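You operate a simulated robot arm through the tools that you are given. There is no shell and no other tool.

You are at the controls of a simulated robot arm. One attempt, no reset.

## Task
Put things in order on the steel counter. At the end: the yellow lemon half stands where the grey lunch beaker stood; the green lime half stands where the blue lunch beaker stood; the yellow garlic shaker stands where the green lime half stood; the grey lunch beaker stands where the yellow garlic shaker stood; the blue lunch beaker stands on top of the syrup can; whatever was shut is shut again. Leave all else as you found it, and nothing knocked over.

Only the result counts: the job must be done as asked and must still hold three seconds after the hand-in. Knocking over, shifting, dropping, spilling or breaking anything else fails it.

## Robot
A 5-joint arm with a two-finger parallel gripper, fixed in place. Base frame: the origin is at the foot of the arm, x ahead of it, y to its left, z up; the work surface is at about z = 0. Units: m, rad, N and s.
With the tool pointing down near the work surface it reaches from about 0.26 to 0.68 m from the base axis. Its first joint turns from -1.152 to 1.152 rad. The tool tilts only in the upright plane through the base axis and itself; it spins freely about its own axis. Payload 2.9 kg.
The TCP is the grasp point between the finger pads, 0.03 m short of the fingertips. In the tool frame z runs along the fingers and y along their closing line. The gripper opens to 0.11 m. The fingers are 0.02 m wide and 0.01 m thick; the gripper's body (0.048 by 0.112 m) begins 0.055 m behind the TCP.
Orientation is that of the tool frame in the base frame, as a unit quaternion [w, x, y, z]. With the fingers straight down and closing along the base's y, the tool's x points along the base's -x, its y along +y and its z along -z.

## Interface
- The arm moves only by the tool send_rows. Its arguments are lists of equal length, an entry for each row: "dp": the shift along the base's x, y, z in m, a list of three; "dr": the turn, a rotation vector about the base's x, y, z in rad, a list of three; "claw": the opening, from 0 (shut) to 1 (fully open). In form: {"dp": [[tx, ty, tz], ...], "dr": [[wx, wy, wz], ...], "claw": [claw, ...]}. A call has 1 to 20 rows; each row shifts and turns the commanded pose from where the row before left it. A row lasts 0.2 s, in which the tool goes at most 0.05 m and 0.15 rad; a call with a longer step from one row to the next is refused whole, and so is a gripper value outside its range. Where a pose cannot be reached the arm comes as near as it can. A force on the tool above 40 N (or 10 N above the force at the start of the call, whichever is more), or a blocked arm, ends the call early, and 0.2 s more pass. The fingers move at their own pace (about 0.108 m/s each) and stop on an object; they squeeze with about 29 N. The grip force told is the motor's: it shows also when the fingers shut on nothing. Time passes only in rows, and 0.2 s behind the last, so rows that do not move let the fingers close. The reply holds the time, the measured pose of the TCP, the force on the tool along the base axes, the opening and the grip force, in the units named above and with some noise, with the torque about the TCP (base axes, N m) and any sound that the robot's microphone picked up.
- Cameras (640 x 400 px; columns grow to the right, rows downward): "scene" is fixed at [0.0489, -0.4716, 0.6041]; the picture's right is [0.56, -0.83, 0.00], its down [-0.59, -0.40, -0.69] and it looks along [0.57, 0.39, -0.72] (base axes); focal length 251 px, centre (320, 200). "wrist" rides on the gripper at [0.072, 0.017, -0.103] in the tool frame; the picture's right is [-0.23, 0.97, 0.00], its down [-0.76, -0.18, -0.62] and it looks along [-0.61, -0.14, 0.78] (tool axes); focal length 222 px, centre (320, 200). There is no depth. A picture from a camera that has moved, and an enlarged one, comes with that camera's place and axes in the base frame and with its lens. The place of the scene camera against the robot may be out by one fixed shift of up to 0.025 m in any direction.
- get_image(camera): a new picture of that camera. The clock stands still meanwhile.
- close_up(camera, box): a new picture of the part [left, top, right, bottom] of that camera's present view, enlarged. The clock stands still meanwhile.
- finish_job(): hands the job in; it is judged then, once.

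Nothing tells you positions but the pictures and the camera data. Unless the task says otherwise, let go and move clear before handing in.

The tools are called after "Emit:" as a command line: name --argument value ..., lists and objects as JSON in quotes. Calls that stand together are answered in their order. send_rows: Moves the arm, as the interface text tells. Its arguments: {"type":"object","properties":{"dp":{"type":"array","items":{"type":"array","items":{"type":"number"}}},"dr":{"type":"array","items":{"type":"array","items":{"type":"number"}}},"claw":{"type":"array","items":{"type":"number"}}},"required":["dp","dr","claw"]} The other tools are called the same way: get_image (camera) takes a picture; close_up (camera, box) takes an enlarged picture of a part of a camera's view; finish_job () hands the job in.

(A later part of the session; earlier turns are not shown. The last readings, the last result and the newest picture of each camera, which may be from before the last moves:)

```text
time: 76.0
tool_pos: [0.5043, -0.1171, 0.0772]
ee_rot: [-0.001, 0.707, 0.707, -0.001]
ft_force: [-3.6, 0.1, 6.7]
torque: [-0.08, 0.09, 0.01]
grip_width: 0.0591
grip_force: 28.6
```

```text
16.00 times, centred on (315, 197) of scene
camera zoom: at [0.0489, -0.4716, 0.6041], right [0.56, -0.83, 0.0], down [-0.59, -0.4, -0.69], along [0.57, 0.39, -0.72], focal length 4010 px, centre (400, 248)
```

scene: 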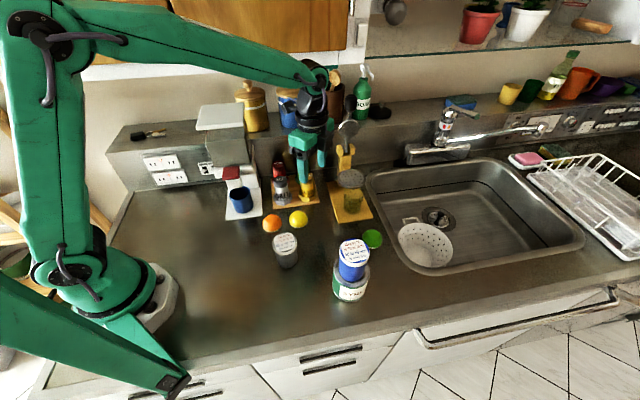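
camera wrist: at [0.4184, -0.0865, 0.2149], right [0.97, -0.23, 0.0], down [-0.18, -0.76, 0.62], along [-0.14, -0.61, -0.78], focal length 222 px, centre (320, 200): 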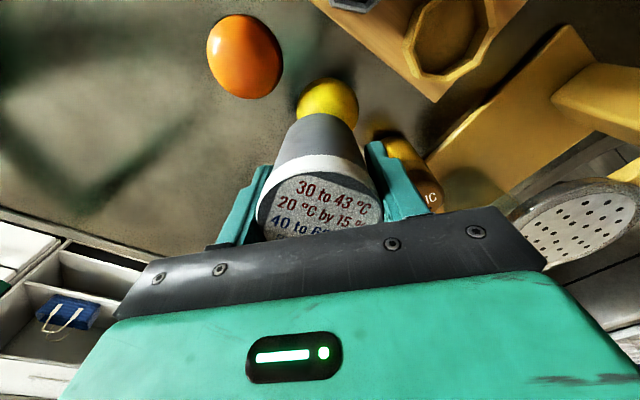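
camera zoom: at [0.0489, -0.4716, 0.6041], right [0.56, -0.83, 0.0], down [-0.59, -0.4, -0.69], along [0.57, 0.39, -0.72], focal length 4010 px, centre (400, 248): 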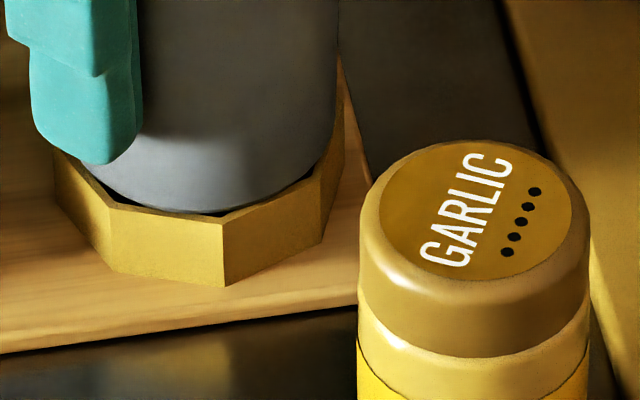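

The very close views show the base about 1.5 mm too far to −x relative to the ring: it overlaps the front-left flat and leaves a gap on the right ones. I raise 2 mm, shift +1.5 mm in x, come back to just above the rim and compare again.

Emit:
send_rows --dp '[[0, 0, 0.002], [0.0015, 0, 0], [0, 0, -0.0008], [0, 0, 0]]' --dr '[[0, 0, 0], [0, 0, 0], [0, 0, 0], [0, 0, 0]]' --claw '[0, 0, 0, 0]'

Emit:
close_up --camera "wrist" --box '[282, 98, 322, 128]'

Emit:
close_up --camera "wrist" --box '[322, 98, 368, 140]'

Emit:
close_up --camera "scene" --box '[300, 185, 330, 207]'

```text
time: 77.0
tool_pos: [0.5047, -0.116, 0.0783]
ee_rot: [-0.002, 0.707, 0.708, -0.001]
ft_force: [-0.6, -0.2, -1.4]
torque: [0.01, -0.02, 0.0]
grip_width: 0.0593
grip_force: 28.5
```

```text
13.33 times, centred on (302, 113) of wrist
camera zoom: at [0.5228, -0.0435, 0.183], right [0.97, -0.23, 0.0], down [-0.18, -0.76, 0.62], along [-0.14, -0.61, -0.78], focal length 2962 px, centre (560, 1360)
```

zoom: 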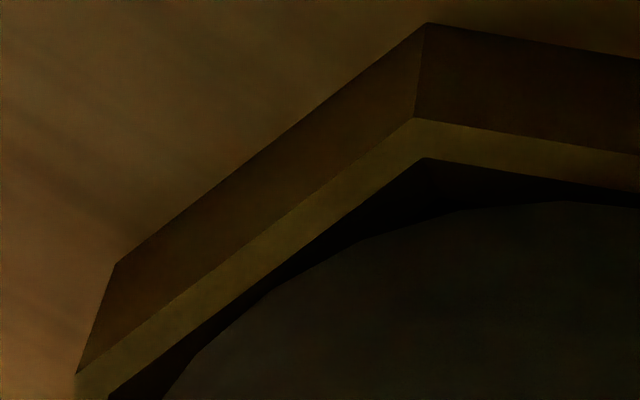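

```text
9.52 times, centred on (345, 119) of wrist
camera zoom: at [0.5228, -0.0435, 0.183], right [0.97, -0.23, 0.0], down [-0.18, -0.76, 0.62], along [-0.14, -0.61, -0.78], focal length 2116 px, centre (82, 971)
```

zoom: 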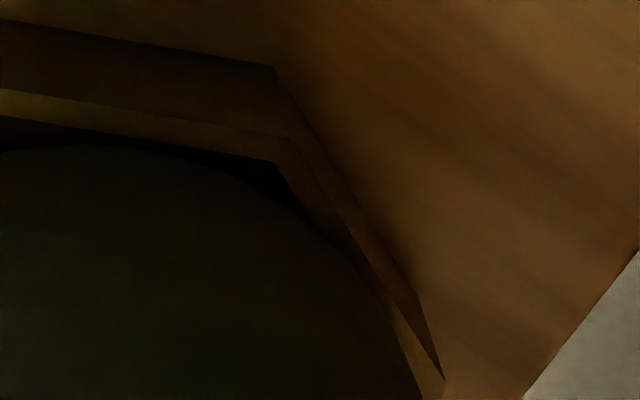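

```text
16.00 times, centred on (315, 196) of scene
camera zoom: at [0.0489, -0.4716, 0.6041], right [0.56, -0.83, 0.0], down [-0.59, -0.4, -0.69], along [0.57, 0.39, -0.72], focal length 4010 px, centre (400, 264)
```

zoom: 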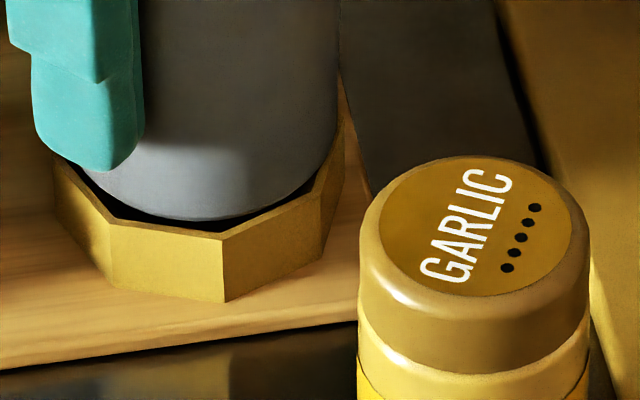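

Working through the three visible gaps: the base is about 1.4 mm too far toward −y, and it is about 0.6 mm larger in radius than the opening, so it will rest on the rim when centred. I shift +1.3 mm in y and re-check.

Emit:
send_rows --dp '[[0.0002, 0.0013, 0], [0, 0, 0]]' --dr '[[0, 0, 0], [0, 0, 0]]' --claw '[0, 0]'

Emit:
close_up --camera "wrist" --box '[282, 98, 322, 128]'

Emit:
close_up --camera "wrist" --box '[322, 98, 368, 140]'

Emit:
close_up --camera "scene" --box '[302, 188, 324, 204]'

```text
time: 77.6
tool_pos: [0.5054, -0.1159, 0.0786]
ee_rot: [-0.001, 0.706, 0.708, -0.002]
ft_force: [-0.1, 0.0, -1.0]
torque: [0.02, 0.0, -0.03]
grip_width: 0.0593
grip_force: 29.0
```

```text
13.33 times, centred on (302, 113) of wrist
camera zoom: at [0.5232, -0.0426, 0.1833], right [0.97, -0.23, 0.0], down [-0.18, -0.76, 0.62], along [-0.14, -0.61, -0.78], focal length 2962 px, centre (560, 1360)
```

zoom: 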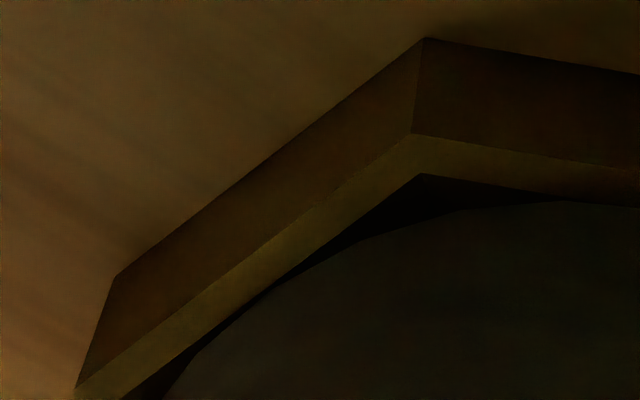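

```text
9.52 times, centred on (345, 119) of wrist
camera zoom: at [0.5232, -0.0426, 0.1833], right [0.97, -0.23, 0.0], down [-0.18, -0.76, 0.62], along [-0.14, -0.61, -0.78], focal length 2116 px, centre (82, 971)
```

zoom: 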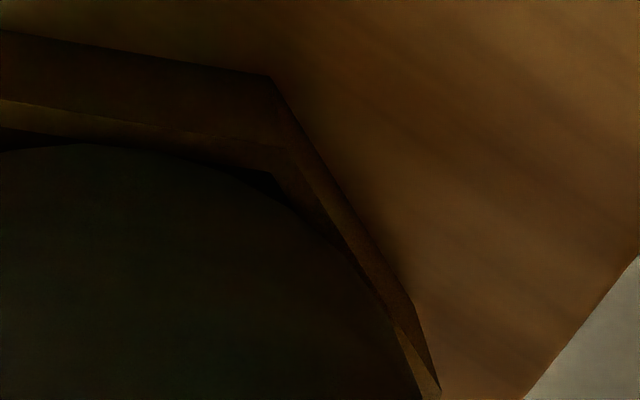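

```text
16.00 times, centred on (313, 196) of scene
camera zoom: at [0.0489, -0.4716, 0.6041], right [0.56, -0.83, 0.0], down [-0.59, -0.4, -0.69], along [0.57, 0.39, -0.72], focal length 4010 px, centre (432, 264)
```

zoom: 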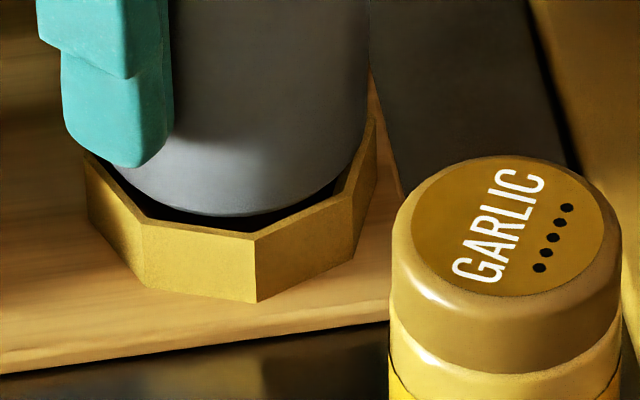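

The wrist view and the scene view disagree slightly on the centring. I enlarge the scene view of the rim further on both front flats.

Emit:
close_up --camera "scene" --box '[303, 190, 315, 198]'

Emit:
close_up --camera "scene" --box '[311, 186, 323, 197]'

Emit:
close_up --camera "wrist" --box '[335, 108, 360, 145]'

```text
16.00 times, centred on (309, 194) of scene
camera zoom: at [0.0489, -0.4716, 0.6041], right [0.56, -0.83, 0.0], down [-0.59, -0.4, -0.69], along [0.57, 0.39, -0.72], focal length 4010 px, centre (496, 296)
```

zoom: 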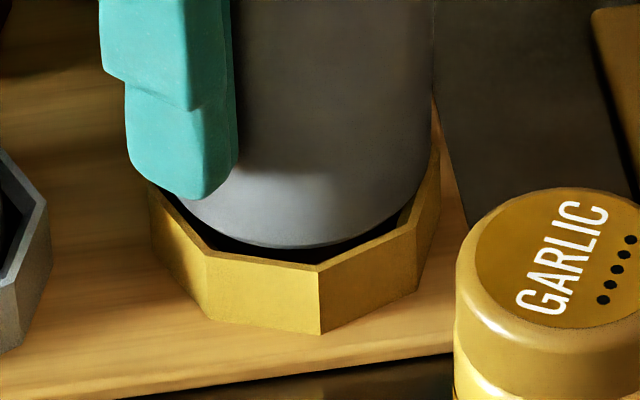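

```text
16.00 times, centred on (317, 192) of scene
camera zoom: at [0.0489, -0.4716, 0.6041], right [0.56, -0.83, 0.0], down [-0.59, -0.4, -0.69], along [0.57, 0.39, -0.72], focal length 4010 px, centre (368, 336)
```

zoom: 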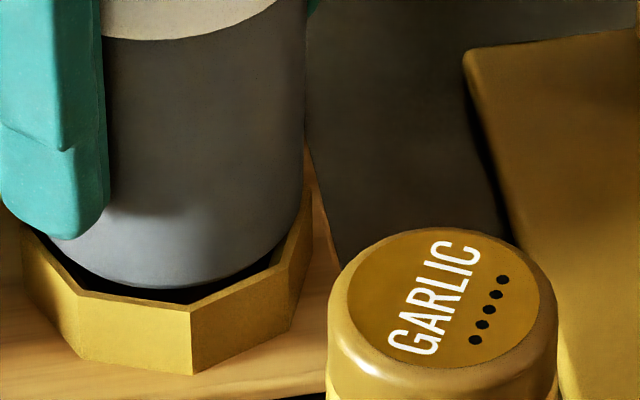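

```text
10.81 times, centred on (348, 126) of wrist
camera zoom: at [0.5232, -0.0426, 0.1833], right [0.97, -0.23, 0.0], down [-0.18, -0.76, 0.62], along [-0.14, -0.61, -0.78], focal length 2401 px, centre (23, 995)
```

zoom: 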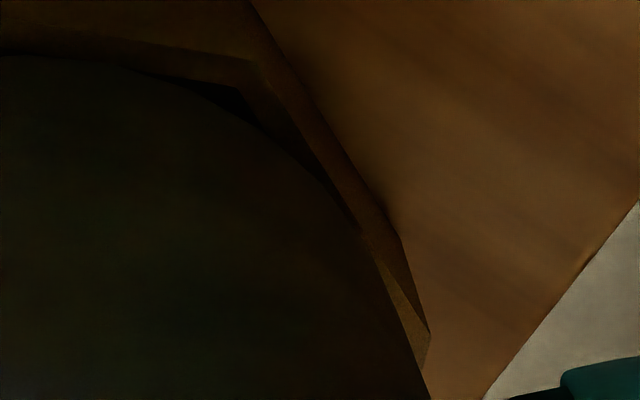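

Combining both views, the base still lies roughly 1.3 mm too far toward −y and about 0.6 mm too far +x. I shift accordingly and compare again.

Emit:
send_rows --dp '[[-0.0006, 0.0014, 0], [0, 0, 0]]' --dr '[[0, 0, 0], [0, 0, 0]]' --claw '[0, 0]'

Emit:
close_up --camera "wrist" --box '[280, 95, 364, 140]'

Emit:
close_up --camera "scene" --box '[303, 190, 315, 198]'

```text
time: 78.2
tool_pos: [0.5038, -0.1133, 0.0795]
ee_rot: [-0.001, 0.706, 0.708, -0.002]
ft_force: [-1.0, -0.1, -2.2]
torque: [0.0, -0.02, 0.05]
grip_width: 0.0591
grip_force: 29.5
```

```text
7.62 times, centred on (322, 118) of wrist
camera zoom: at [0.5226, -0.0413, 0.1834], right [0.97, -0.23, 0.0], down [-0.18, -0.76, 0.62], along [-0.14, -0.61, -0.78], focal length 1692 px, centre (305, 829)
```

zoom: 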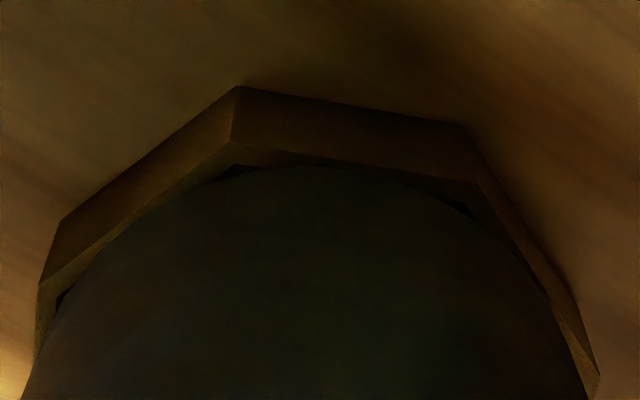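

```text
16.00 times, centred on (309, 194) of scene
camera zoom: at [0.0489, -0.4716, 0.6041], right [0.56, -0.83, 0.0], down [-0.59, -0.4, -0.69], along [0.57, 0.39, -0.72], focal length 4010 px, centre (496, 296)
```

zoom: 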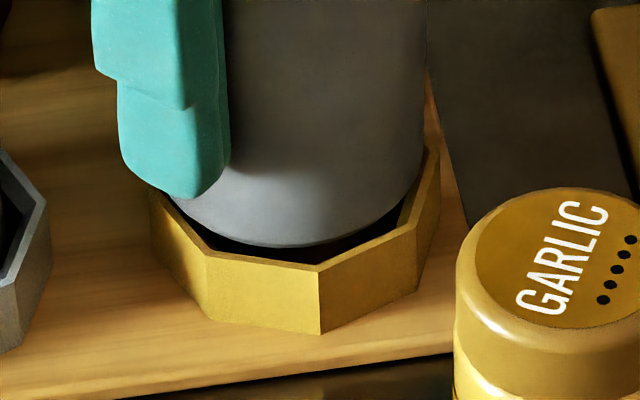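

Now both views show an even overlap all around, so the base is centred on the ring within about half a millimetre. I lower it onto the rim.

Emit:
send_rows --dp '[[0, 0, -0.0008], [0, 0, 0]]' --dr '[[0, 0, 0], [0, 0, 0]]' --claw '[0, 0]'

Emit:
send_rows --dp '[[0, 0, -0.0006], [0, 0, 0]]' --dr '[[0, 0, 0], [0, 0, 0]]' --claw '[0, 0]'

```text
time: 78.8
tool_pos: [0.5046, -0.1139, 0.0779]
ee_rot: [-0.001, 0.706, 0.708, -0.002]
ft_force: [0.2, -0.2, -1.8]
torque: [0.01, -0.02, -0.07]
grip_width: 0.0594
grip_force: 29.3
```

```text
time: 79.4
tool_pos: [0.5041, -0.1143, 0.0784]
ee_rot: [0.0, 0.706, 0.708, -0.001]
ft_force: [-0.1, 1.0, 2.7]
torque: [0.12, 0.0, 0.03]
grip_width: 0.0594
grip_force: 28.6
```

Light contact (about 4 N). I look once more and then open.

Emit:
send_rows --dp '[[0, 0, -0.0003], [0, 0, 0]]' --dr '[[0, 0, 0], [0, 0, 0]]' --claw '[0, 0]'

Emit:
close_up --camera "scene" --box '[303, 190, 315, 198]'

Emit:
close_up --camera "wrist" --box '[280, 95, 364, 140]'

```text
time: 80.0
tool_pos: [0.5047, -0.1136, 0.0779]
ee_rot: [-0.001, 0.706, 0.708, -0.002]
ft_force: [-4.6, -0.9, 13.5]
torque: [0.2, 0.05, 0.06]
grip_width: 0.0593
grip_force: 29.4
```

```text
16.00 times, centred on (309, 194) of scene
camera zoom: at [0.0488, -0.4716, 0.6041], right [0.56, -0.83, 0.0], down [-0.59, -0.4, -0.69], along [0.58, 0.39, -0.72], focal length 4010 px, centre (496, 296)
```

zoom: 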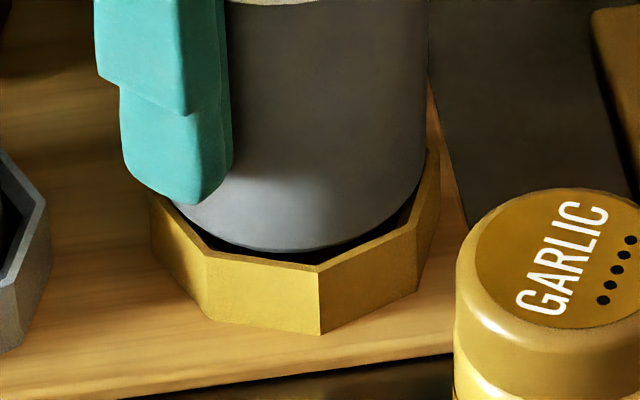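

```text
7.62 times, centred on (322, 118) of wrist
camera zoom: at [0.5226, -0.0416, 0.1821], right [0.97, -0.23, 0.0], down [-0.18, -0.76, 0.62], along [-0.14, -0.61, -0.78], focal length 1692 px, centre (305, 829)
```

zoom: 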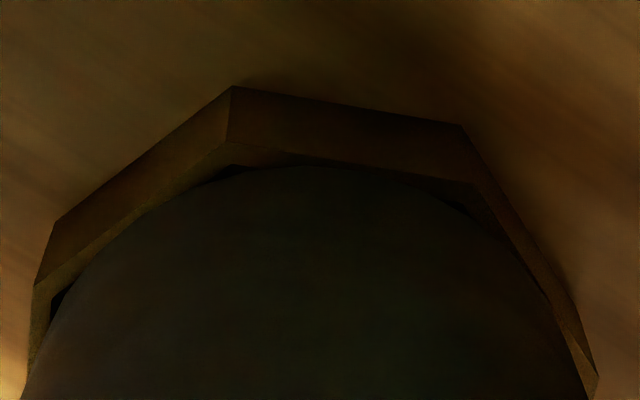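

At contact the wrist side overlaps about 1 mm while the front still shows a slight gap, so I shift 0.6 mm toward the front and touch down again.

Emit:
send_rows --dp '[[0, 0, 0.0015], [-0.0005, -0.0006, 0], [0, 0, -0.001], [0, 0, 0]]' --dr '[[0, 0, 0], [0, 0, 0], [0, 0, 0], [0, 0, 0]]' --claw '[0, 0, 0, 0]'

Emit:
send_rows --dp '[[0, 0, -0.0006], [0, 0, 0]]' --dr '[[0, 0, 0], [0, 0, 0]]' --claw '[0, 0]'

Emit:
close_up --camera "scene" --box '[303, 190, 315, 198]'

Emit:
close_up --camera "wrist" --box '[280, 95, 364, 140]'

```text
time: 81.0
tool_pos: [0.5042, -0.1143, 0.0777]
ee_rot: [0.0, 0.707, 0.708, 0.0]
ft_force: [-0.1, 2.2, 5.5]
torque: [0.23, -0.14, 0.02]
grip_width: 0.0593
grip_force: 29.2
```

```text
time: 81.6
tool_pos: [0.5043, -0.1143, 0.0777]
ee_rot: [0.0, 0.707, 0.708, 0.0]
ft_force: [-5.1, 3.2, 15.0]
torque: [0.39, -0.14, 0.11]
grip_width: 0.059
grip_force: 29.0
```

```text
16.00 times, centred on (309, 194) of scene
camera zoom: at [0.0488, -0.4716, 0.6041], right [0.56, -0.83, 0.0], down [-0.59, -0.4, -0.7], along [0.58, 0.39, -0.72], focal length 4010 px, centre (496, 296)
```

zoom: 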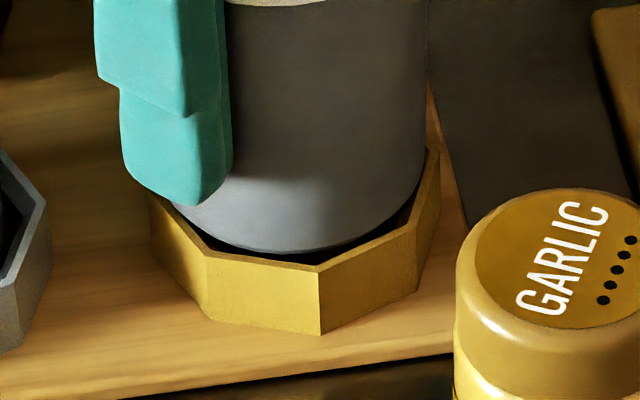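

```text
7.62 times, centred on (322, 118) of wrist
camera zoom: at [0.5223, -0.0418, 0.1821], right [0.97, -0.23, 0.0], down [-0.18, -0.76, 0.62], along [-0.14, -0.61, -0.78], focal length 1692 px, centre (305, 829)
```

zoom: 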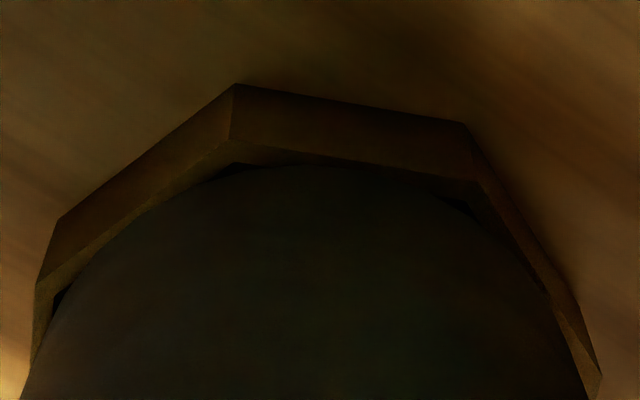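

The contact is still on the +x+y side. I raise fully clear, shift another 0.8 mm toward −x−y, and touch down again.

Emit:
send_rows --dp '[[0, 0, 0.0025], [-0.0008, -0.0008, 0], [0, 0, -0.001], [0, 0, 0]]' --dr '[[0, 0, 0], [0, 0, 0], [0, 0, 0], [0, 0, 0]]' --claw '[0, 0, 0, 0]'

Emit:
send_rows --dp '[[0, 0, -0.0007], [0, 0, 0]]' --dr '[[0, 0, 0], [0, 0, 0]]' --claw '[0, 0]'

Emit:
send_rows --dp '[[0, 0, -0.0005], [0, 0, 0]]' --dr '[[0, 0, 0], [0, 0, 0]]' --claw '[0, 0]'

Emit:
close_up --camera "wrist" --box '[280, 95, 364, 140]'

Emit:
close_up --camera "scene" --box '[303, 190, 315, 198]'

```text
time: 82.6
tool_pos: [0.5045, -0.1157, 0.0769]
ee_rot: [-0.001, 0.707, 0.707, -0.001]
ft_force: [0.5, 0.5, -1.0]
torque: [0.0, 0.02, -0.01]
grip_width: 0.0592
grip_force: 28.8
```

```text
time: 83.2
tool_pos: [0.502, -0.1151, 0.0768]
ee_rot: [-0.001, 0.706, 0.708, -0.001]
ft_force: [1.0, 0.2, -1.0]
torque: [0.01, 0.01, -0.01]
grip_width: 0.0593
grip_force: 28.9
```

```text
time: 83.8
tool_pos: [0.5035, -0.1153, 0.0773]
ee_rot: [-0.001, 0.706, 0.708, 0.0]
ft_force: [-2.3, 0.0, 5.7]
torque: [0.17, 0.07, 0.05]
grip_width: 0.0592
grip_force: 28.8
```

```text
7.62 times, centred on (322, 118) of wrist
camera zoom: at [0.5216, -0.0423, 0.182], right [0.97, -0.23, 0.0], down [-0.18, -0.76, 0.62], along [-0.14, -0.61, -0.78], focal length 1692 px, centre (305, 829)
```

zoom: 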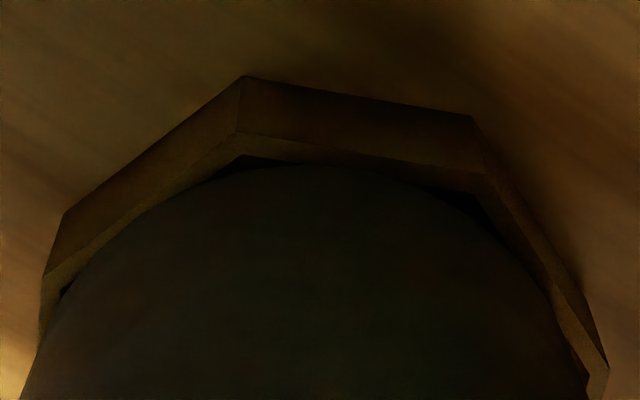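

```text
16.00 times, centred on (309, 194) of scene
camera zoom: at [0.0489, -0.4716, 0.6041], right [0.56, -0.83, 0.0], down [-0.59, -0.4, -0.69], along [0.57, 0.39, -0.72], focal length 4010 px, centre (496, 296)
```

zoom: 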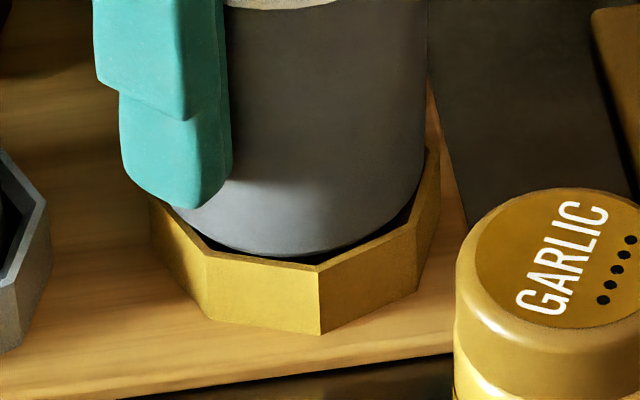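

Now the overlap is even on all visible flats (0.3–0.8 mm). I open the fingers slowly.

Emit:
send_rows --dp '[[0, 0, 0], [0, 0, 0], [0, 0, 0], [0, 0, 0], [0, 0, 0]]' --dr '[[0, 0, 0], [0, 0, 0], [0, 0, 0], [0, 0, 0], [0, 0, 0]]' --claw '[0.55, 0.57, 0.6, 0.64, 0.68]'

Emit:
close_up --camera "scene" --box '[290, 160, 340, 205]'

Emit:
close_up --camera "wrist" --box '[240, 60, 400, 240]'

Emit:
close_up --camera "scene" --box '[303, 190, 315, 198]'

```text
time: 85.0
tool_pos: [0.503, -0.1153, 0.0773]
ee_rot: [-0.001, 0.706, 0.708, -0.002]
ft_force: [-0.4, 0.1, 0.3]
torque: [-0.01, 0.03, 0.02]
grip_width: 0.0748
grip_force: 0.1
```

```text
8.89 times, centred on (315, 182) of scene
camera zoom: at [0.0489, -0.4716, 0.6041], right [0.56, -0.83, 0.0], down [-0.59, -0.4, -0.69], along [0.57, 0.39, -0.72], focal length 2228 px, centre (364, 356)
```

zoom: 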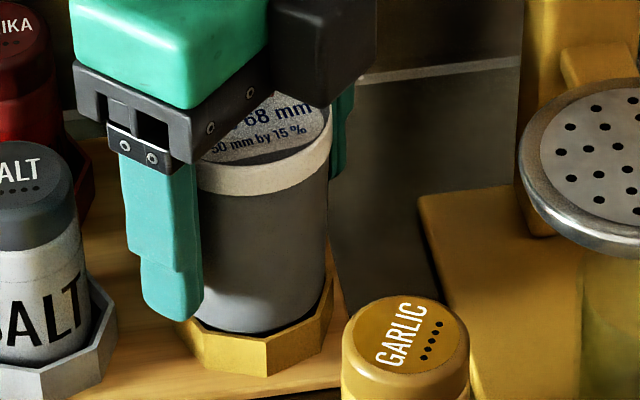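

```text
2.22 times, centred on (320, 150) of wrist
camera zoom: at [0.5215, -0.0423, 0.1815], right [0.97, -0.23, 0.0], down [-0.18, -0.76, 0.62], along [-0.14, -0.61, -0.78], focal length 494 px, centre (320, 311)
```

zoom: 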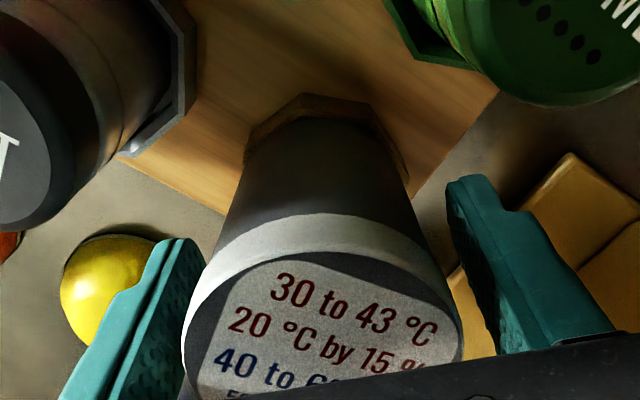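

```text
16.00 times, centred on (309, 194) of scene
camera zoom: at [0.0489, -0.4716, 0.6041], right [0.56, -0.83, 0.0], down [-0.59, -0.4, -0.69], along [0.57, 0.39, -0.72], focal length 4010 px, centre (496, 296)
```

zoom: 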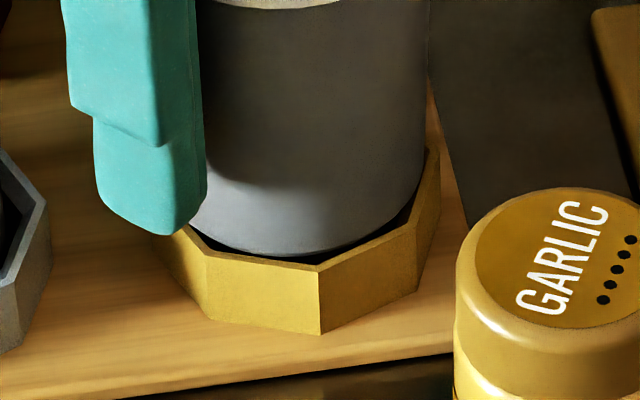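

The grey beaker stands on the socket by itself and upright. I retreat horizontally along −y (fingers on both sides with clearance), only as far as the garlic allows.

Emit:
send_rows --dp '[[0, -0.008, 0], [0, -0.014, 0], [0, -0.014, 0], [0, -0.013, 0], [0, 0, 0]]' --dr '[[0, 0, 0], [0, 0, 0], [0, 0, 0], [0, 0, 0], [0, 0, 0]]' --claw '[0.68, 0.68, 0.68, 0.68, 0.68]'

Emit:
close_up --camera "scene" --box '[270, 140, 370, 220]'

Emit:
get_image --camera "wrist"

```text
time: 86.2
tool_pos: [0.5047, -0.1628, 0.077]
ee_rot: [-0.002, 0.707, 0.707, 0.0]
ft_force: [-0.1, 1.0, 0.5]
torque: [0.01, 0.04, 0.01]
grip_width: 0.075
grip_force: 0.1
```

```text
5.00 times, centred on (320, 180) of scene
camera zoom: at [0.0489, -0.4716, 0.6041], right [0.56, -0.83, 0.0], down [-0.59, -0.4, -0.69], along [0.57, 0.39, -0.72], focal length 1253 px, centre (320, 300)
```

zoom: 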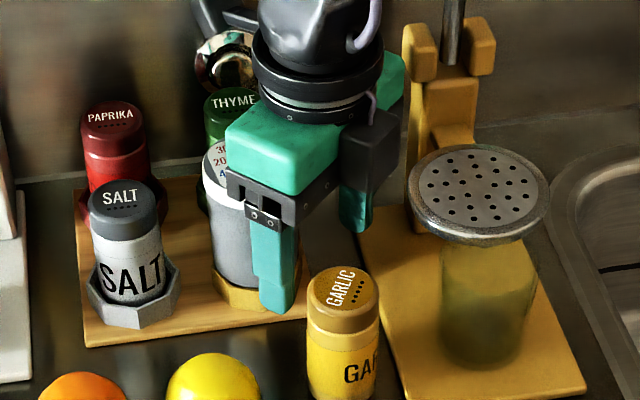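

```text
taken
camera wrist: at [0.5213, -0.0906, 0.1808], right [0.97, -0.23, 0.0], down [-0.18, -0.76, 0.62], along [-0.14, -0.61, -0.78], focal length 222 px, centre (320, 200)
```

wrist: 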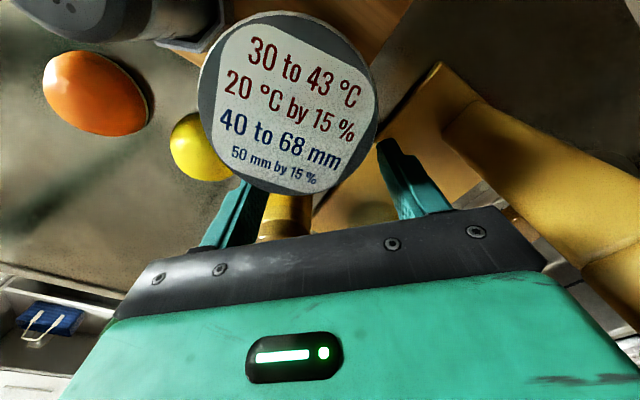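

The fingers are clear of both beaker and garlic. I rise a little (still under the cabinet), move away toward −x, then up.

Emit:
send_rows --dp '[[0, 0, 0.02], [0, 0, 0.025], [-0.03, -0.006, 0.003], [-0.03, -0.006, 0.005], [-0.035, -0.006, 0.01], [0, 0, 0.03], [0, 0, 0.03], [0, 0, 0]]' --dr '[[0, 0, 0], [0, 0, 0], [0, 0, 0], [0, 0, 0], [0, 0, 0], [0, 0, 0], [0, 0, 0], [0, 0, 0]]' --claw '[0.68, 0.68, 0.68, 0.68, 0.68, 0.68, 0.68, 0.68]'

Emit:
close_up --camera "scene" --box '[260, 140, 360, 220]'

```text
time: 88.0
tool_pos: [0.4082, -0.1818, 0.1994]
ee_rot: [-0.003, 0.707, 0.708, -0.001]
ft_force: [-0.1, 0.9, 0.1]
torque: [0.01, 0.0, -0.02]
grip_width: 0.0749
grip_force: 0.1
```

```text
5.00 times, centred on (310, 180) of scene
camera zoom: at [0.0489, -0.4716, 0.6041], right [0.56, -0.83, 0.0], down [-0.59, -0.4, -0.69], along [0.57, 0.39, -0.72], focal length 1253 px, centre (370, 300)
```

zoom: 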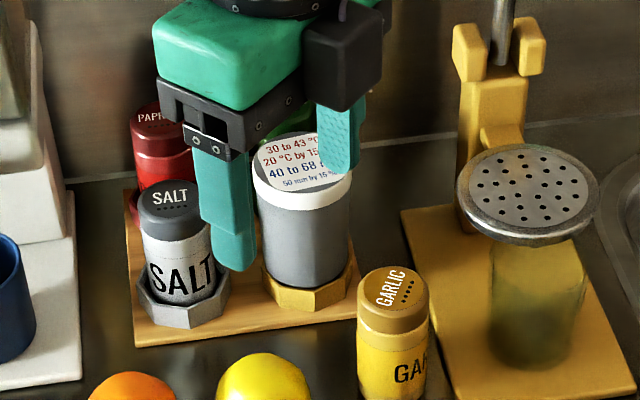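

The grey beaker stands steadily on the socket. Now the lemon, the last one: I go above (0.405,−0.150) and turn to −20°.

Emit:
send_rows --dp '[[-0.001, 0.008, 0], [-0.001, 0.008, 0], [-0.001, 0.008, 0], [0, 0.008, 0], [0, 0, 0], [0, 0, 0], [0, 0, 0], [0, 0, 0], [0, 0, 0], [0, 0, 0]]' --dr '[[0, 0, 0.1357], [0, 0, 0.1357], [0, 0, 0.1357], [0, 0, 0.1357], [0, 0, 0.1357], [0, 0, 0.1357], [0, 0, 0.1357], [0, 0, 0.1357], [0, 0, 0.1361], [0, 0, 0]]' --claw '[0.68, 0.68, 0.68, 0.68, 0.68, 0.68, 0.68, 0.68, 0.68, 0.68]'

Emit:
close_up --camera "wrist" --box '[230, 20, 410, 200]'

Emit:
get_image --camera "scene"

```text
time: 90.2
tool_pos: [0.405, -0.1499, 0.1984]
ee_rot: [-0.001, 0.172, 0.985, 0.0]
ft_force: [0.7, 0.0, 0.5]
torque: [-0.02, 0.02, -0.02]
grip_width: 0.075
grip_force: 0.1
```

```text
2.22 times, centred on (320, 110) of wrist
camera zoom: at [0.3441, -0.1093, 0.3045], right [0.54, 0.84, 0.0], down [0.66, -0.43, 0.62], along [0.52, -0.34, -0.78], focal length 494 px, centre (320, 400)
```

zoom: 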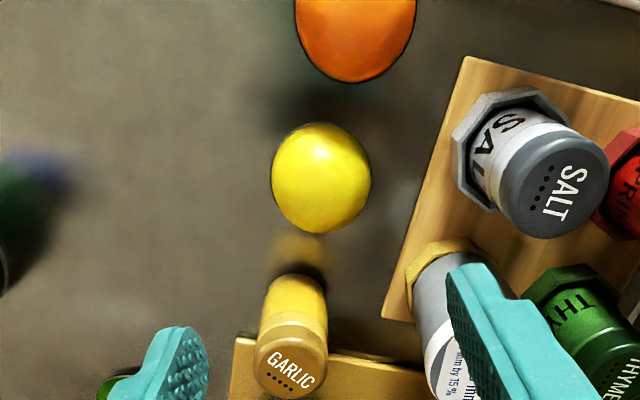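

```text
taken
```

scene: 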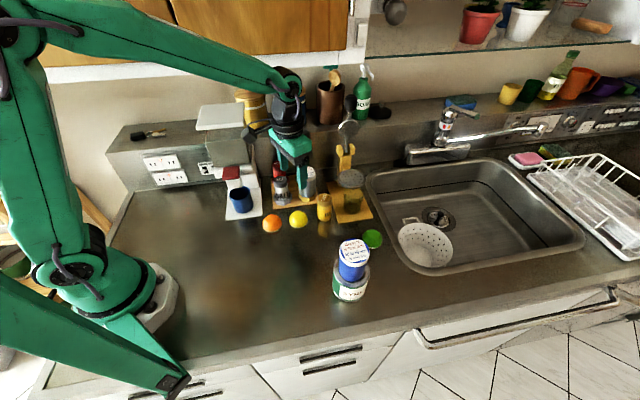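

The lemon measures at (0.409,−0.1515), radius about 0.028. I correct and descend partway.

Emit:
send_rows --dp '[[0.0038, -0.0015, -0.035], [0, 0, -0.035], [0, 0, -0.035], [0, 0, -0.03], [0, 0, 0]]' --dr '[[0, 0, 0], [0, 0, 0], [0, 0, 0], [0, 0, 0], [0, 0, 0]]' --claw '[0.66, 0.66, 0.66, 0.66, 0.66]'

Emit:
get_image --camera "wrist"

Emit:
close_up --camera "scene" --box '[250, 150, 350, 240]'

```text
time: 91.4
tool_pos: [0.4093, -0.1514, 0.0642]
ee_rot: [0.001, 0.173, 0.985, 0.0]
ft_force: [0.4, 0.2, -0.3]
torque: [0.01, 0.01, -0.02]
grip_width: 0.0723
grip_force: 0.1
```

```text
taken
camera wrist: at [0.3477, -0.1107, 0.1692], right [0.55, 0.84, 0.0], down [0.66, -0.43, 0.62], along [0.52, -0.34, -0.78], focal length 222 px, centre (320, 200)
```

wrist: 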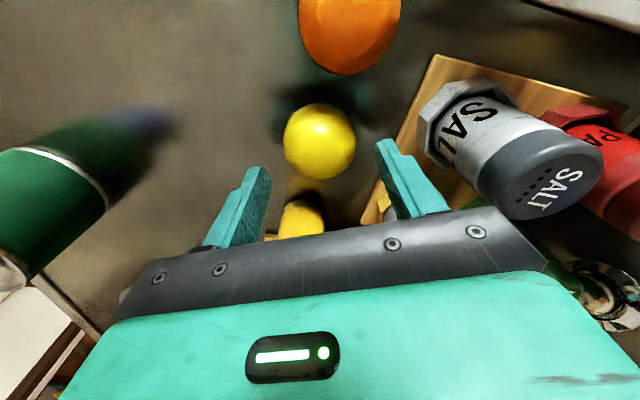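

```text
4.44 times, centred on (300, 195) of scene
camera zoom: at [0.0489, -0.4716, 0.6041], right [0.56, -0.83, 0.0], down [-0.59, -0.4, -0.69], along [0.57, 0.39, -0.72], focal length 1114 px, centre (409, 222)
```

zoom: 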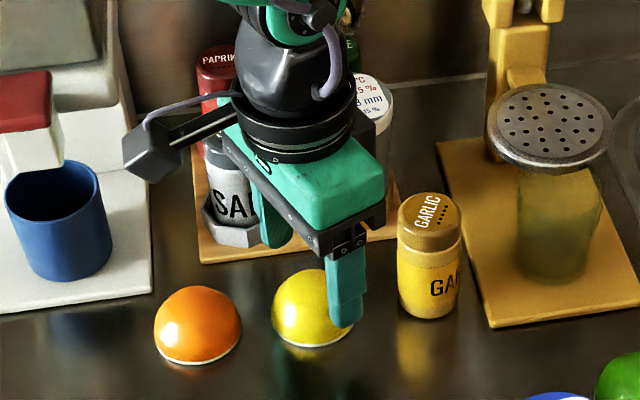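

The lemon is centred between the fingers. I descend to z≈0.033 and close.

Emit:
send_rows --dp '[[0, 0, -0.014], [0, 0, -0.01], [0, 0, -0.0075], [0, 0, 0]]' --dr '[[0, 0, 0], [0, 0, 0], [0, 0, 0], [0, 0, 0]]' --claw '[0.66, 0.66, 0.66, 0.66]'

Emit:
send_rows --dp '[[0, 0, 0], [0, 0, 0], [0, 0, 0], [0, 0, 0]]' --dr '[[0, 0, 0], [0, 0, 0], [0, 0, 0], [0, 0, 0]]' --claw '[0.6, 0.5, 0.3, 0.0]'

Emit:
get_image --camera "wrist"

Emit:
close_up --camera "scene" --box '[250, 150, 350, 240]'

```text
time: 92.4
tool_pos: [0.4098, -0.1512, 0.0346]
ee_rot: [0.0, 0.173, 0.985, 0.0]
ft_force: [-0.1, -0.1, -0.9]
torque: [0.07, -0.01, 0.02]
grip_width: 0.0726
grip_force: 0.1
```

```text
time: 93.4
tool_pos: [0.4095, -0.1518, 0.0341]
ee_rot: [-0.001, 0.172, 0.985, 0.0]
ft_force: [0.8, -0.6, 0.6]
torque: [-0.01, 0.02, -0.02]
grip_width: 0.0559
grip_force: 29.2
```

```text
taken
camera wrist: at [0.3482, -0.1111, 0.1385], right [0.55, 0.84, 0.0], down [0.66, -0.43, 0.62], along [0.52, -0.34, -0.78], focal length 222 px, centre (320, 200)
```

wrist: 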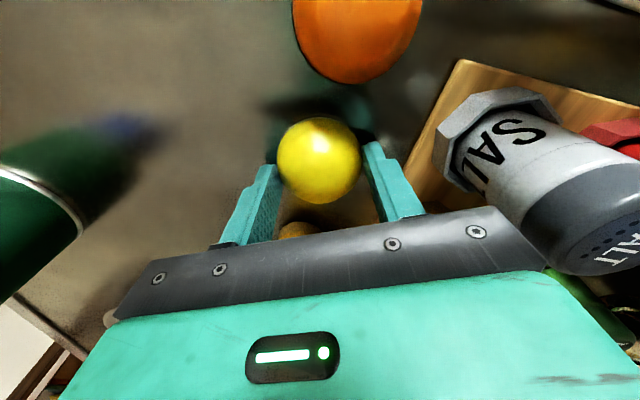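

```text
4.44 times, centred on (300, 195) of scene
camera zoom: at [0.0489, -0.4716, 0.6041], right [0.56, -0.83, 0.0], down [-0.59, -0.4, -0.69], along [0.57, 0.39, -0.72], focal length 1114 px, centre (409, 222)
```

zoom: 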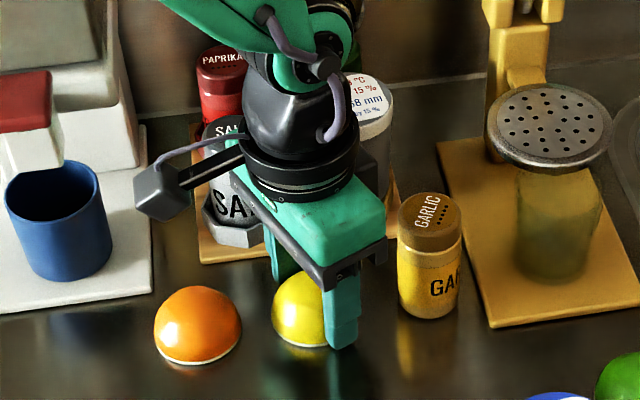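

The lemon is held (width 0.056). I lift it and carry it over the grey beaker's old place at about (0.2855,−0.209).

Emit:
send_rows --dp '[[0, 0, 0.01], [0, 0, 0.025], [0, 0, 0.035], [0, 0, 0.035], [0, 0, 0]]' --dr '[[0, 0, 0], [0, 0, 0], [0, 0, 0], [0, 0, 0], [0, 0, 0]]' --claw '[0, 0, 0, 0, 0]'

Emit:
send_rows --dp '[[-0.017, -0.008, 0], [-0.032, -0.015, 0], [-0.034, -0.0157, 0], [-0.028, -0.013, 0], [-0.0125, -0.006, 0], [0, 0, 0]]' --dr '[[0, 0, 0], [0, 0, 0], [0, 0, 0], [0, 0, 0], [0, 0, 0], [0, 0, 0]]' --claw '[0, 0, 0, 0, 0, 0]'

Emit:
get_image --camera "wrist"

Emit:
get_image --camera "scene"

```text
time: 94.6
tool_pos: [0.4106, -0.1517, 0.1402]
ee_rot: [-0.001, 0.173, 0.985, 0.0]
ft_force: [-0.2, 0.4, -0.6]
torque: [-0.03, 0.01, -0.02]
grip_width: 0.0557
grip_force: 28.7
```

```text
time: 96.0
tool_pos: [0.2851, -0.2102, 0.1382]
ee_rot: [-0.001, 0.173, 0.985, 0.0]
ft_force: [-0.4, 0.1, 0.6]
torque: [-0.03, 0.01, 0.03]
grip_width: 0.056
grip_force: 28.9
```

```text
taken
camera wrist: at [0.2245, -0.1696, 0.2428], right [0.55, 0.84, 0.0], down [0.66, -0.43, 0.62], along [0.52, -0.34, -0.78], focal length 222 px, centre (320, 200)
```

wrist: 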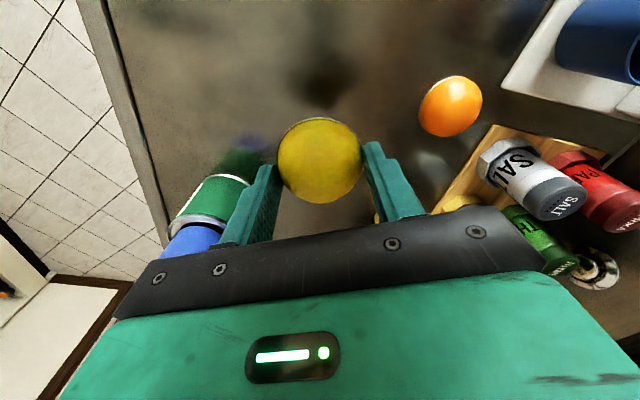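

```text
taken
```

scene: 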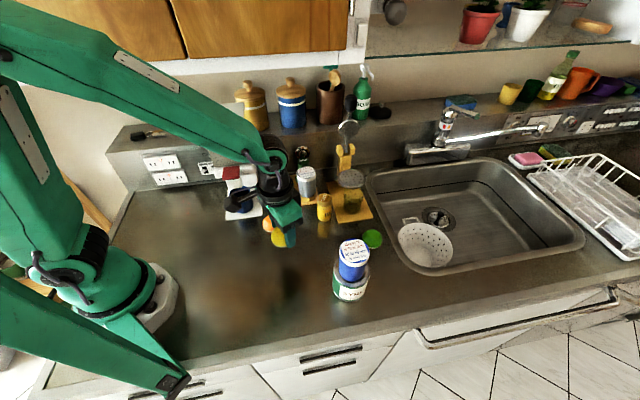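

The lemon hangs above the target with TCP at (0.285,−0.210). I descend to just above the counter, then settle it gently.

Emit:
send_rows --dp '[[0.0005, 0.0005, -0.03], [0, 0, -0.035], [0, 0, -0.024], [0, 0, -0.01], [0, 0, 0]]' --dr '[[0, 0, 0], [0, 0, 0], [0, 0, 0], [0, 0, 0], [0, 0, 0]]' --claw '[0, 0, 0, 0, 0]'

Emit:
close_up --camera "scene" --box '[265, 225, 309, 275]'

Emit:
send_rows --dp '[[0, 0, -0.0025], [0, 0, 0]]' --dr '[[0, 0, 0], [0, 0, 0]]' --claw '[0, 0]'

```text
time: 97.2
tool_pos: [0.2872, -0.2071, 0.0387]
ee_rot: [-0.001, 0.173, 0.985, 0.0]
ft_force: [0.6, 0.3, -0.6]
torque: [0.02, -0.02, -0.03]
grip_width: 0.0558
grip_force: 29.2
```

```text
8.00 times, centred on (287, 250) of scene
camera zoom: at [0.0489, -0.4716, 0.6041], right [0.56, -0.83, 0.0], down [-0.59, -0.4, -0.69], along [0.57, 0.39, -0.72], focal length 2005 px, centre (584, -200)
```

zoom: 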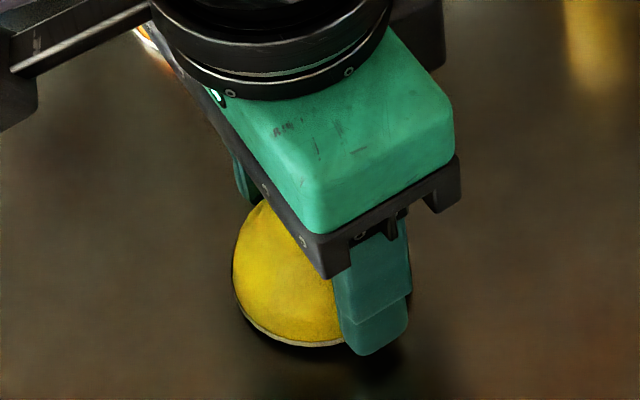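

```text
time: 97.8
tool_pos: [0.2874, -0.2073, 0.0369]
ee_rot: [-0.001, 0.173, 0.985, 0.0]
ft_force: [0.1, -1.1, -0.9]
torque: [-0.05, -0.01, -0.02]
grip_width: 0.0561
grip_force: 29.2
```

Compared with the first picture of the grey beaker, the lemon is about 3 mm too far left (toward +y). I correct that and lower until it touches.

Emit:
send_rows --dp '[[0.0008, -0.0027, 0], [0, 0, -0.001], [0, 0, 0]]' --dr '[[0, 0, 0], [0, 0, 0], [0, 0, 0]]' --claw '[0, 0, 0]'

Emit:
send_rows --dp '[[0, 0, -0.001], [0, 0, 0]]' --dr '[[0, 0, 0], [0, 0, 0]]' --claw '[0, 0]'

Emit:
send_rows --dp '[[0, 0, -0.001], [0, 0, 0]]' --dr '[[0, 0, 0], [0, 0, 0]]' --claw '[0, 0]'

```text
time: 98.6
tool_pos: [0.287, -0.2113, 0.0338]
ee_rot: [-0.001, 0.172, 0.985, 0.0]
ft_force: [-0.1, 0.4, -0.3]
torque: [-0.03, -0.01, -0.01]
grip_width: 0.0556
grip_force: 28.8
```

```text
time: 99.2
tool_pos: [0.2869, -0.2111, 0.0342]
ee_rot: [0.0, 0.172, 0.985, 0.001]
ft_force: [0.8, 0.6, 0.6]
torque: [-0.01, 0.02, -0.01]
grip_width: 0.0554
grip_force: 29.0
```

```text
time: 99.8
tool_pos: [0.2877, -0.2107, 0.0344]
ee_rot: [-0.001, 0.172, 0.985, 0.0]
ft_force: [-3.8, 3.9, 12.7]
torque: [0.23, 0.13, 0.02]
grip_width: 0.0556
grip_force: 28.7
```

The lemon touches the counter. I ease half a millimetre and open.

Emit:
send_rows --dp '[[0, 0, 0.0007], [0, 0, 0], [0, 0, 0], [0, 0, 0], [0, 0, 0]]' --dr '[[0, 0, 0], [0, 0, 0], [0, 0, 0], [0, 0, 0], [0, 0, 0]]' --claw '[0, 0.54, 0.6, 0.68, 0.75]'

Emit:
send_rows --dp '[[0, 0, 0.015], [0, 0, 0.035], [0, 0, 0.04], [0, 0, 0.04], [0, 0, 0.04], [0, 0, 0]]' --dr '[[0, 0, 0], [0, 0, 0], [0, 0, 0], [0, 0, 0], [0, 0, 0], [0, 0, 0]]' --claw '[0.75, 0.75, 0.75, 0.75, 0.75, 0.75]'

Emit:
get_image --camera "wrist"

Emit:
get_image --camera "scene"

Emit:
close_up --camera "scene" --box '[265, 225, 309, 275]'

```text
time: 101.0
tool_pos: [0.2861, -0.2098, 0.0329]
ee_rot: [-0.001, 0.173, 0.985, 0.0]
ft_force: [-0.6, -0.7, 0.4]
torque: [0.03, 0.04, -0.01]
grip_width: 0.0824
grip_force: 0.1
```

```text
time: 102.4
tool_pos: [0.2866, -0.2104, 0.2052]
ee_rot: [-0.001, 0.173, 0.985, 0.0]
ft_force: [0.8, -0.5, 0.2]
torque: [-0.01, -0.02, 0.01]
grip_width: 0.0823
grip_force: 0.0
```

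```text
taken
camera wrist: at [0.2253, -0.1706, 0.3094], right [0.55, 0.84, 0.0], down [0.66, -0.43, 0.62], along [0.52, -0.34, -0.78], focal length 222 px, centre (320, 200)
```

wrist: 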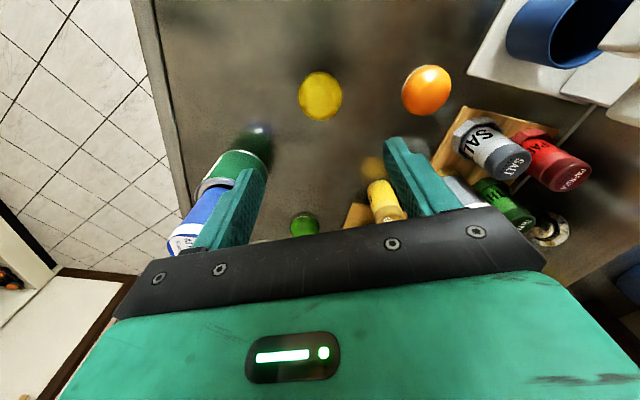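

```text
taken
```

scene: 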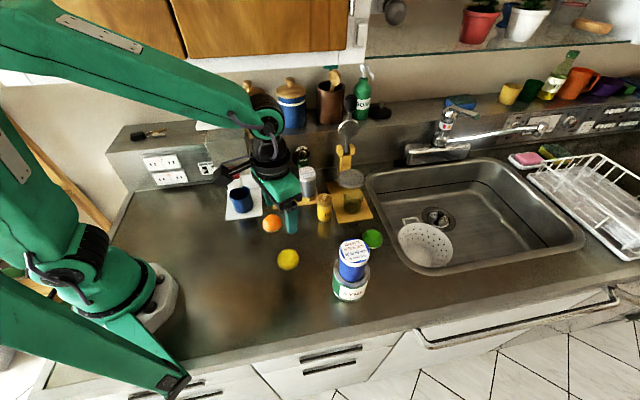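

```text
8.00 times, centred on (287, 250) of scene
camera zoom: at [0.0489, -0.4716, 0.6041], right [0.56, -0.83, 0.0], down [-0.59, -0.4, -0.69], along [0.57, 0.39, -0.72], focal length 2005 px, centre (584, -200)
```

zoom: 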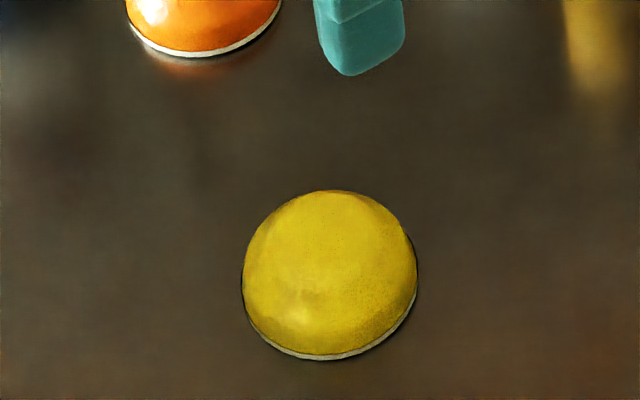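

The lemon stands where the grey beaker stood (centre within about 1 mm in the scene picture). I raise the arm further and verify all items against the first pictures.

Emit:
send_rows --dp '[[-0.005, -0.01, 0.03], [-0.005, -0.01, 0.03], [0, -0.01, 0.03], [0, 0, 0]]' --dr '[[0, 0, 0], [0, 0, 0], [0, 0, 0], [0, 0, 0]]' --claw '[0.75, 0.75, 0.75, 0.75]'

Emit:
close_up --camera "scene" --box '[200, 120, 420, 310]'

Emit:
close_up --camera "scene" --box '[255, 140, 375, 240]'

Emit:
close_up --camera "scene" --box '[325, 245, 380, 305]'

Emit:
get_image --camera "wrist"

```text
time: 103.4
tool_pos: [0.275, -0.2425, 0.2951]
ee_rot: [-0.002, 0.173, 0.985, 0.001]
ft_force: [0.8, -0.5, 0.6]
torque: [0.02, -0.01, -0.01]
grip_width: 0.0823
grip_force: 0.0
```

```text
2.11 times, centred on (310, 215) of scene
camera zoom: at [0.0489, -0.4716, 0.6041], right [0.56, -0.83, 0.0], down [-0.59, -0.4, -0.69], along [0.57, 0.39, -0.72], focal length 528 px, centre (341, 168)
```

zoom: 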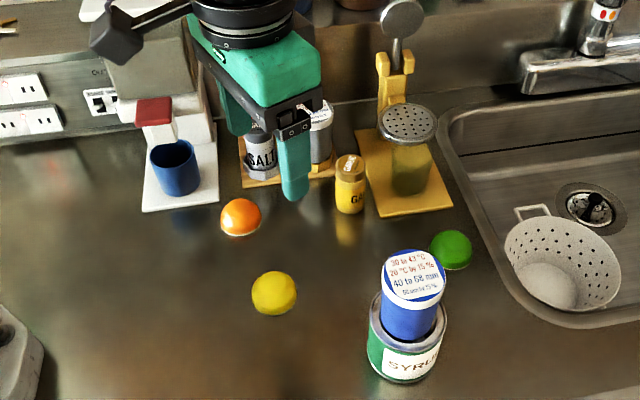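

```text
4.00 times, centred on (315, 190) of scene
camera zoom: at [0.0489, -0.4716, 0.6041], right [0.56, -0.83, 0.0], down [-0.59, -0.4, -0.69], along [0.57, 0.39, -0.72], focal length 1003 px, centre (340, 240)
```

zoom: 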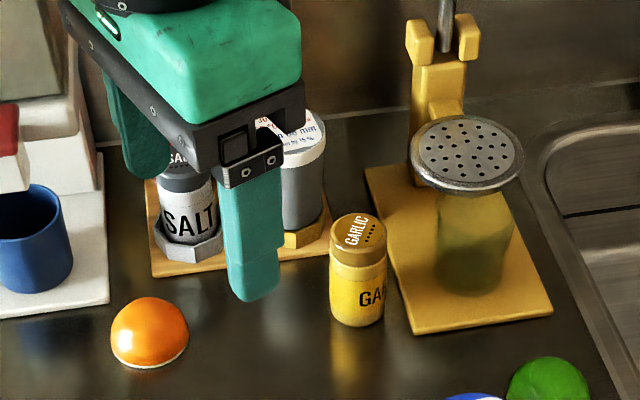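

```text
6.67 times, centred on (352, 275) of scene
camera zoom: at [0.0489, -0.4716, 0.6041], right [0.56, -0.83, 0.0], down [-0.59, -0.4, -0.69], along [0.57, 0.39, -0.72], focal length 1671 px, centre (103, -300)
```

zoom: 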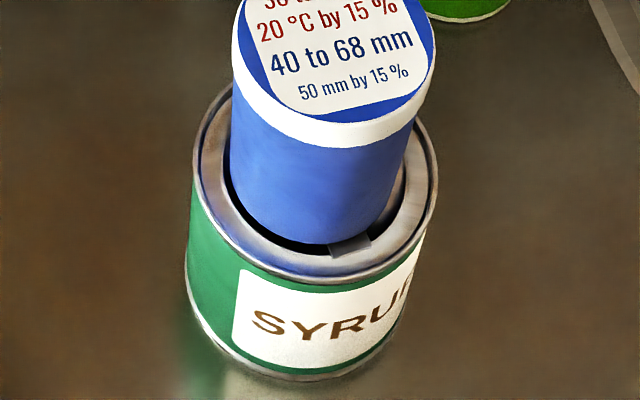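

```text
taken
camera wrist: at [0.2139, -0.2024, 0.4], right [0.55, 0.84, 0.0], down [0.66, -0.43, 0.62], along [0.52, -0.34, -0.78], focal length 222 px, centre (320, 200)
```

wrist: 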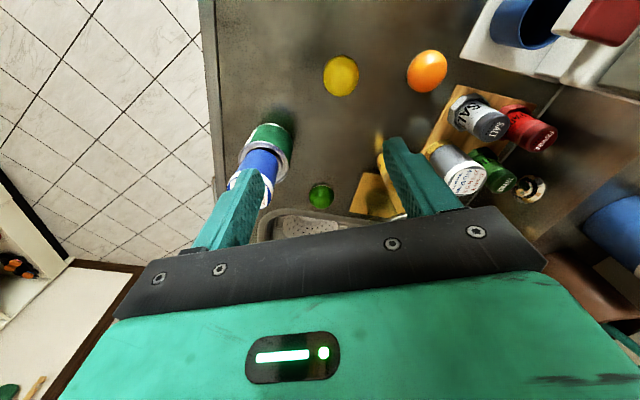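

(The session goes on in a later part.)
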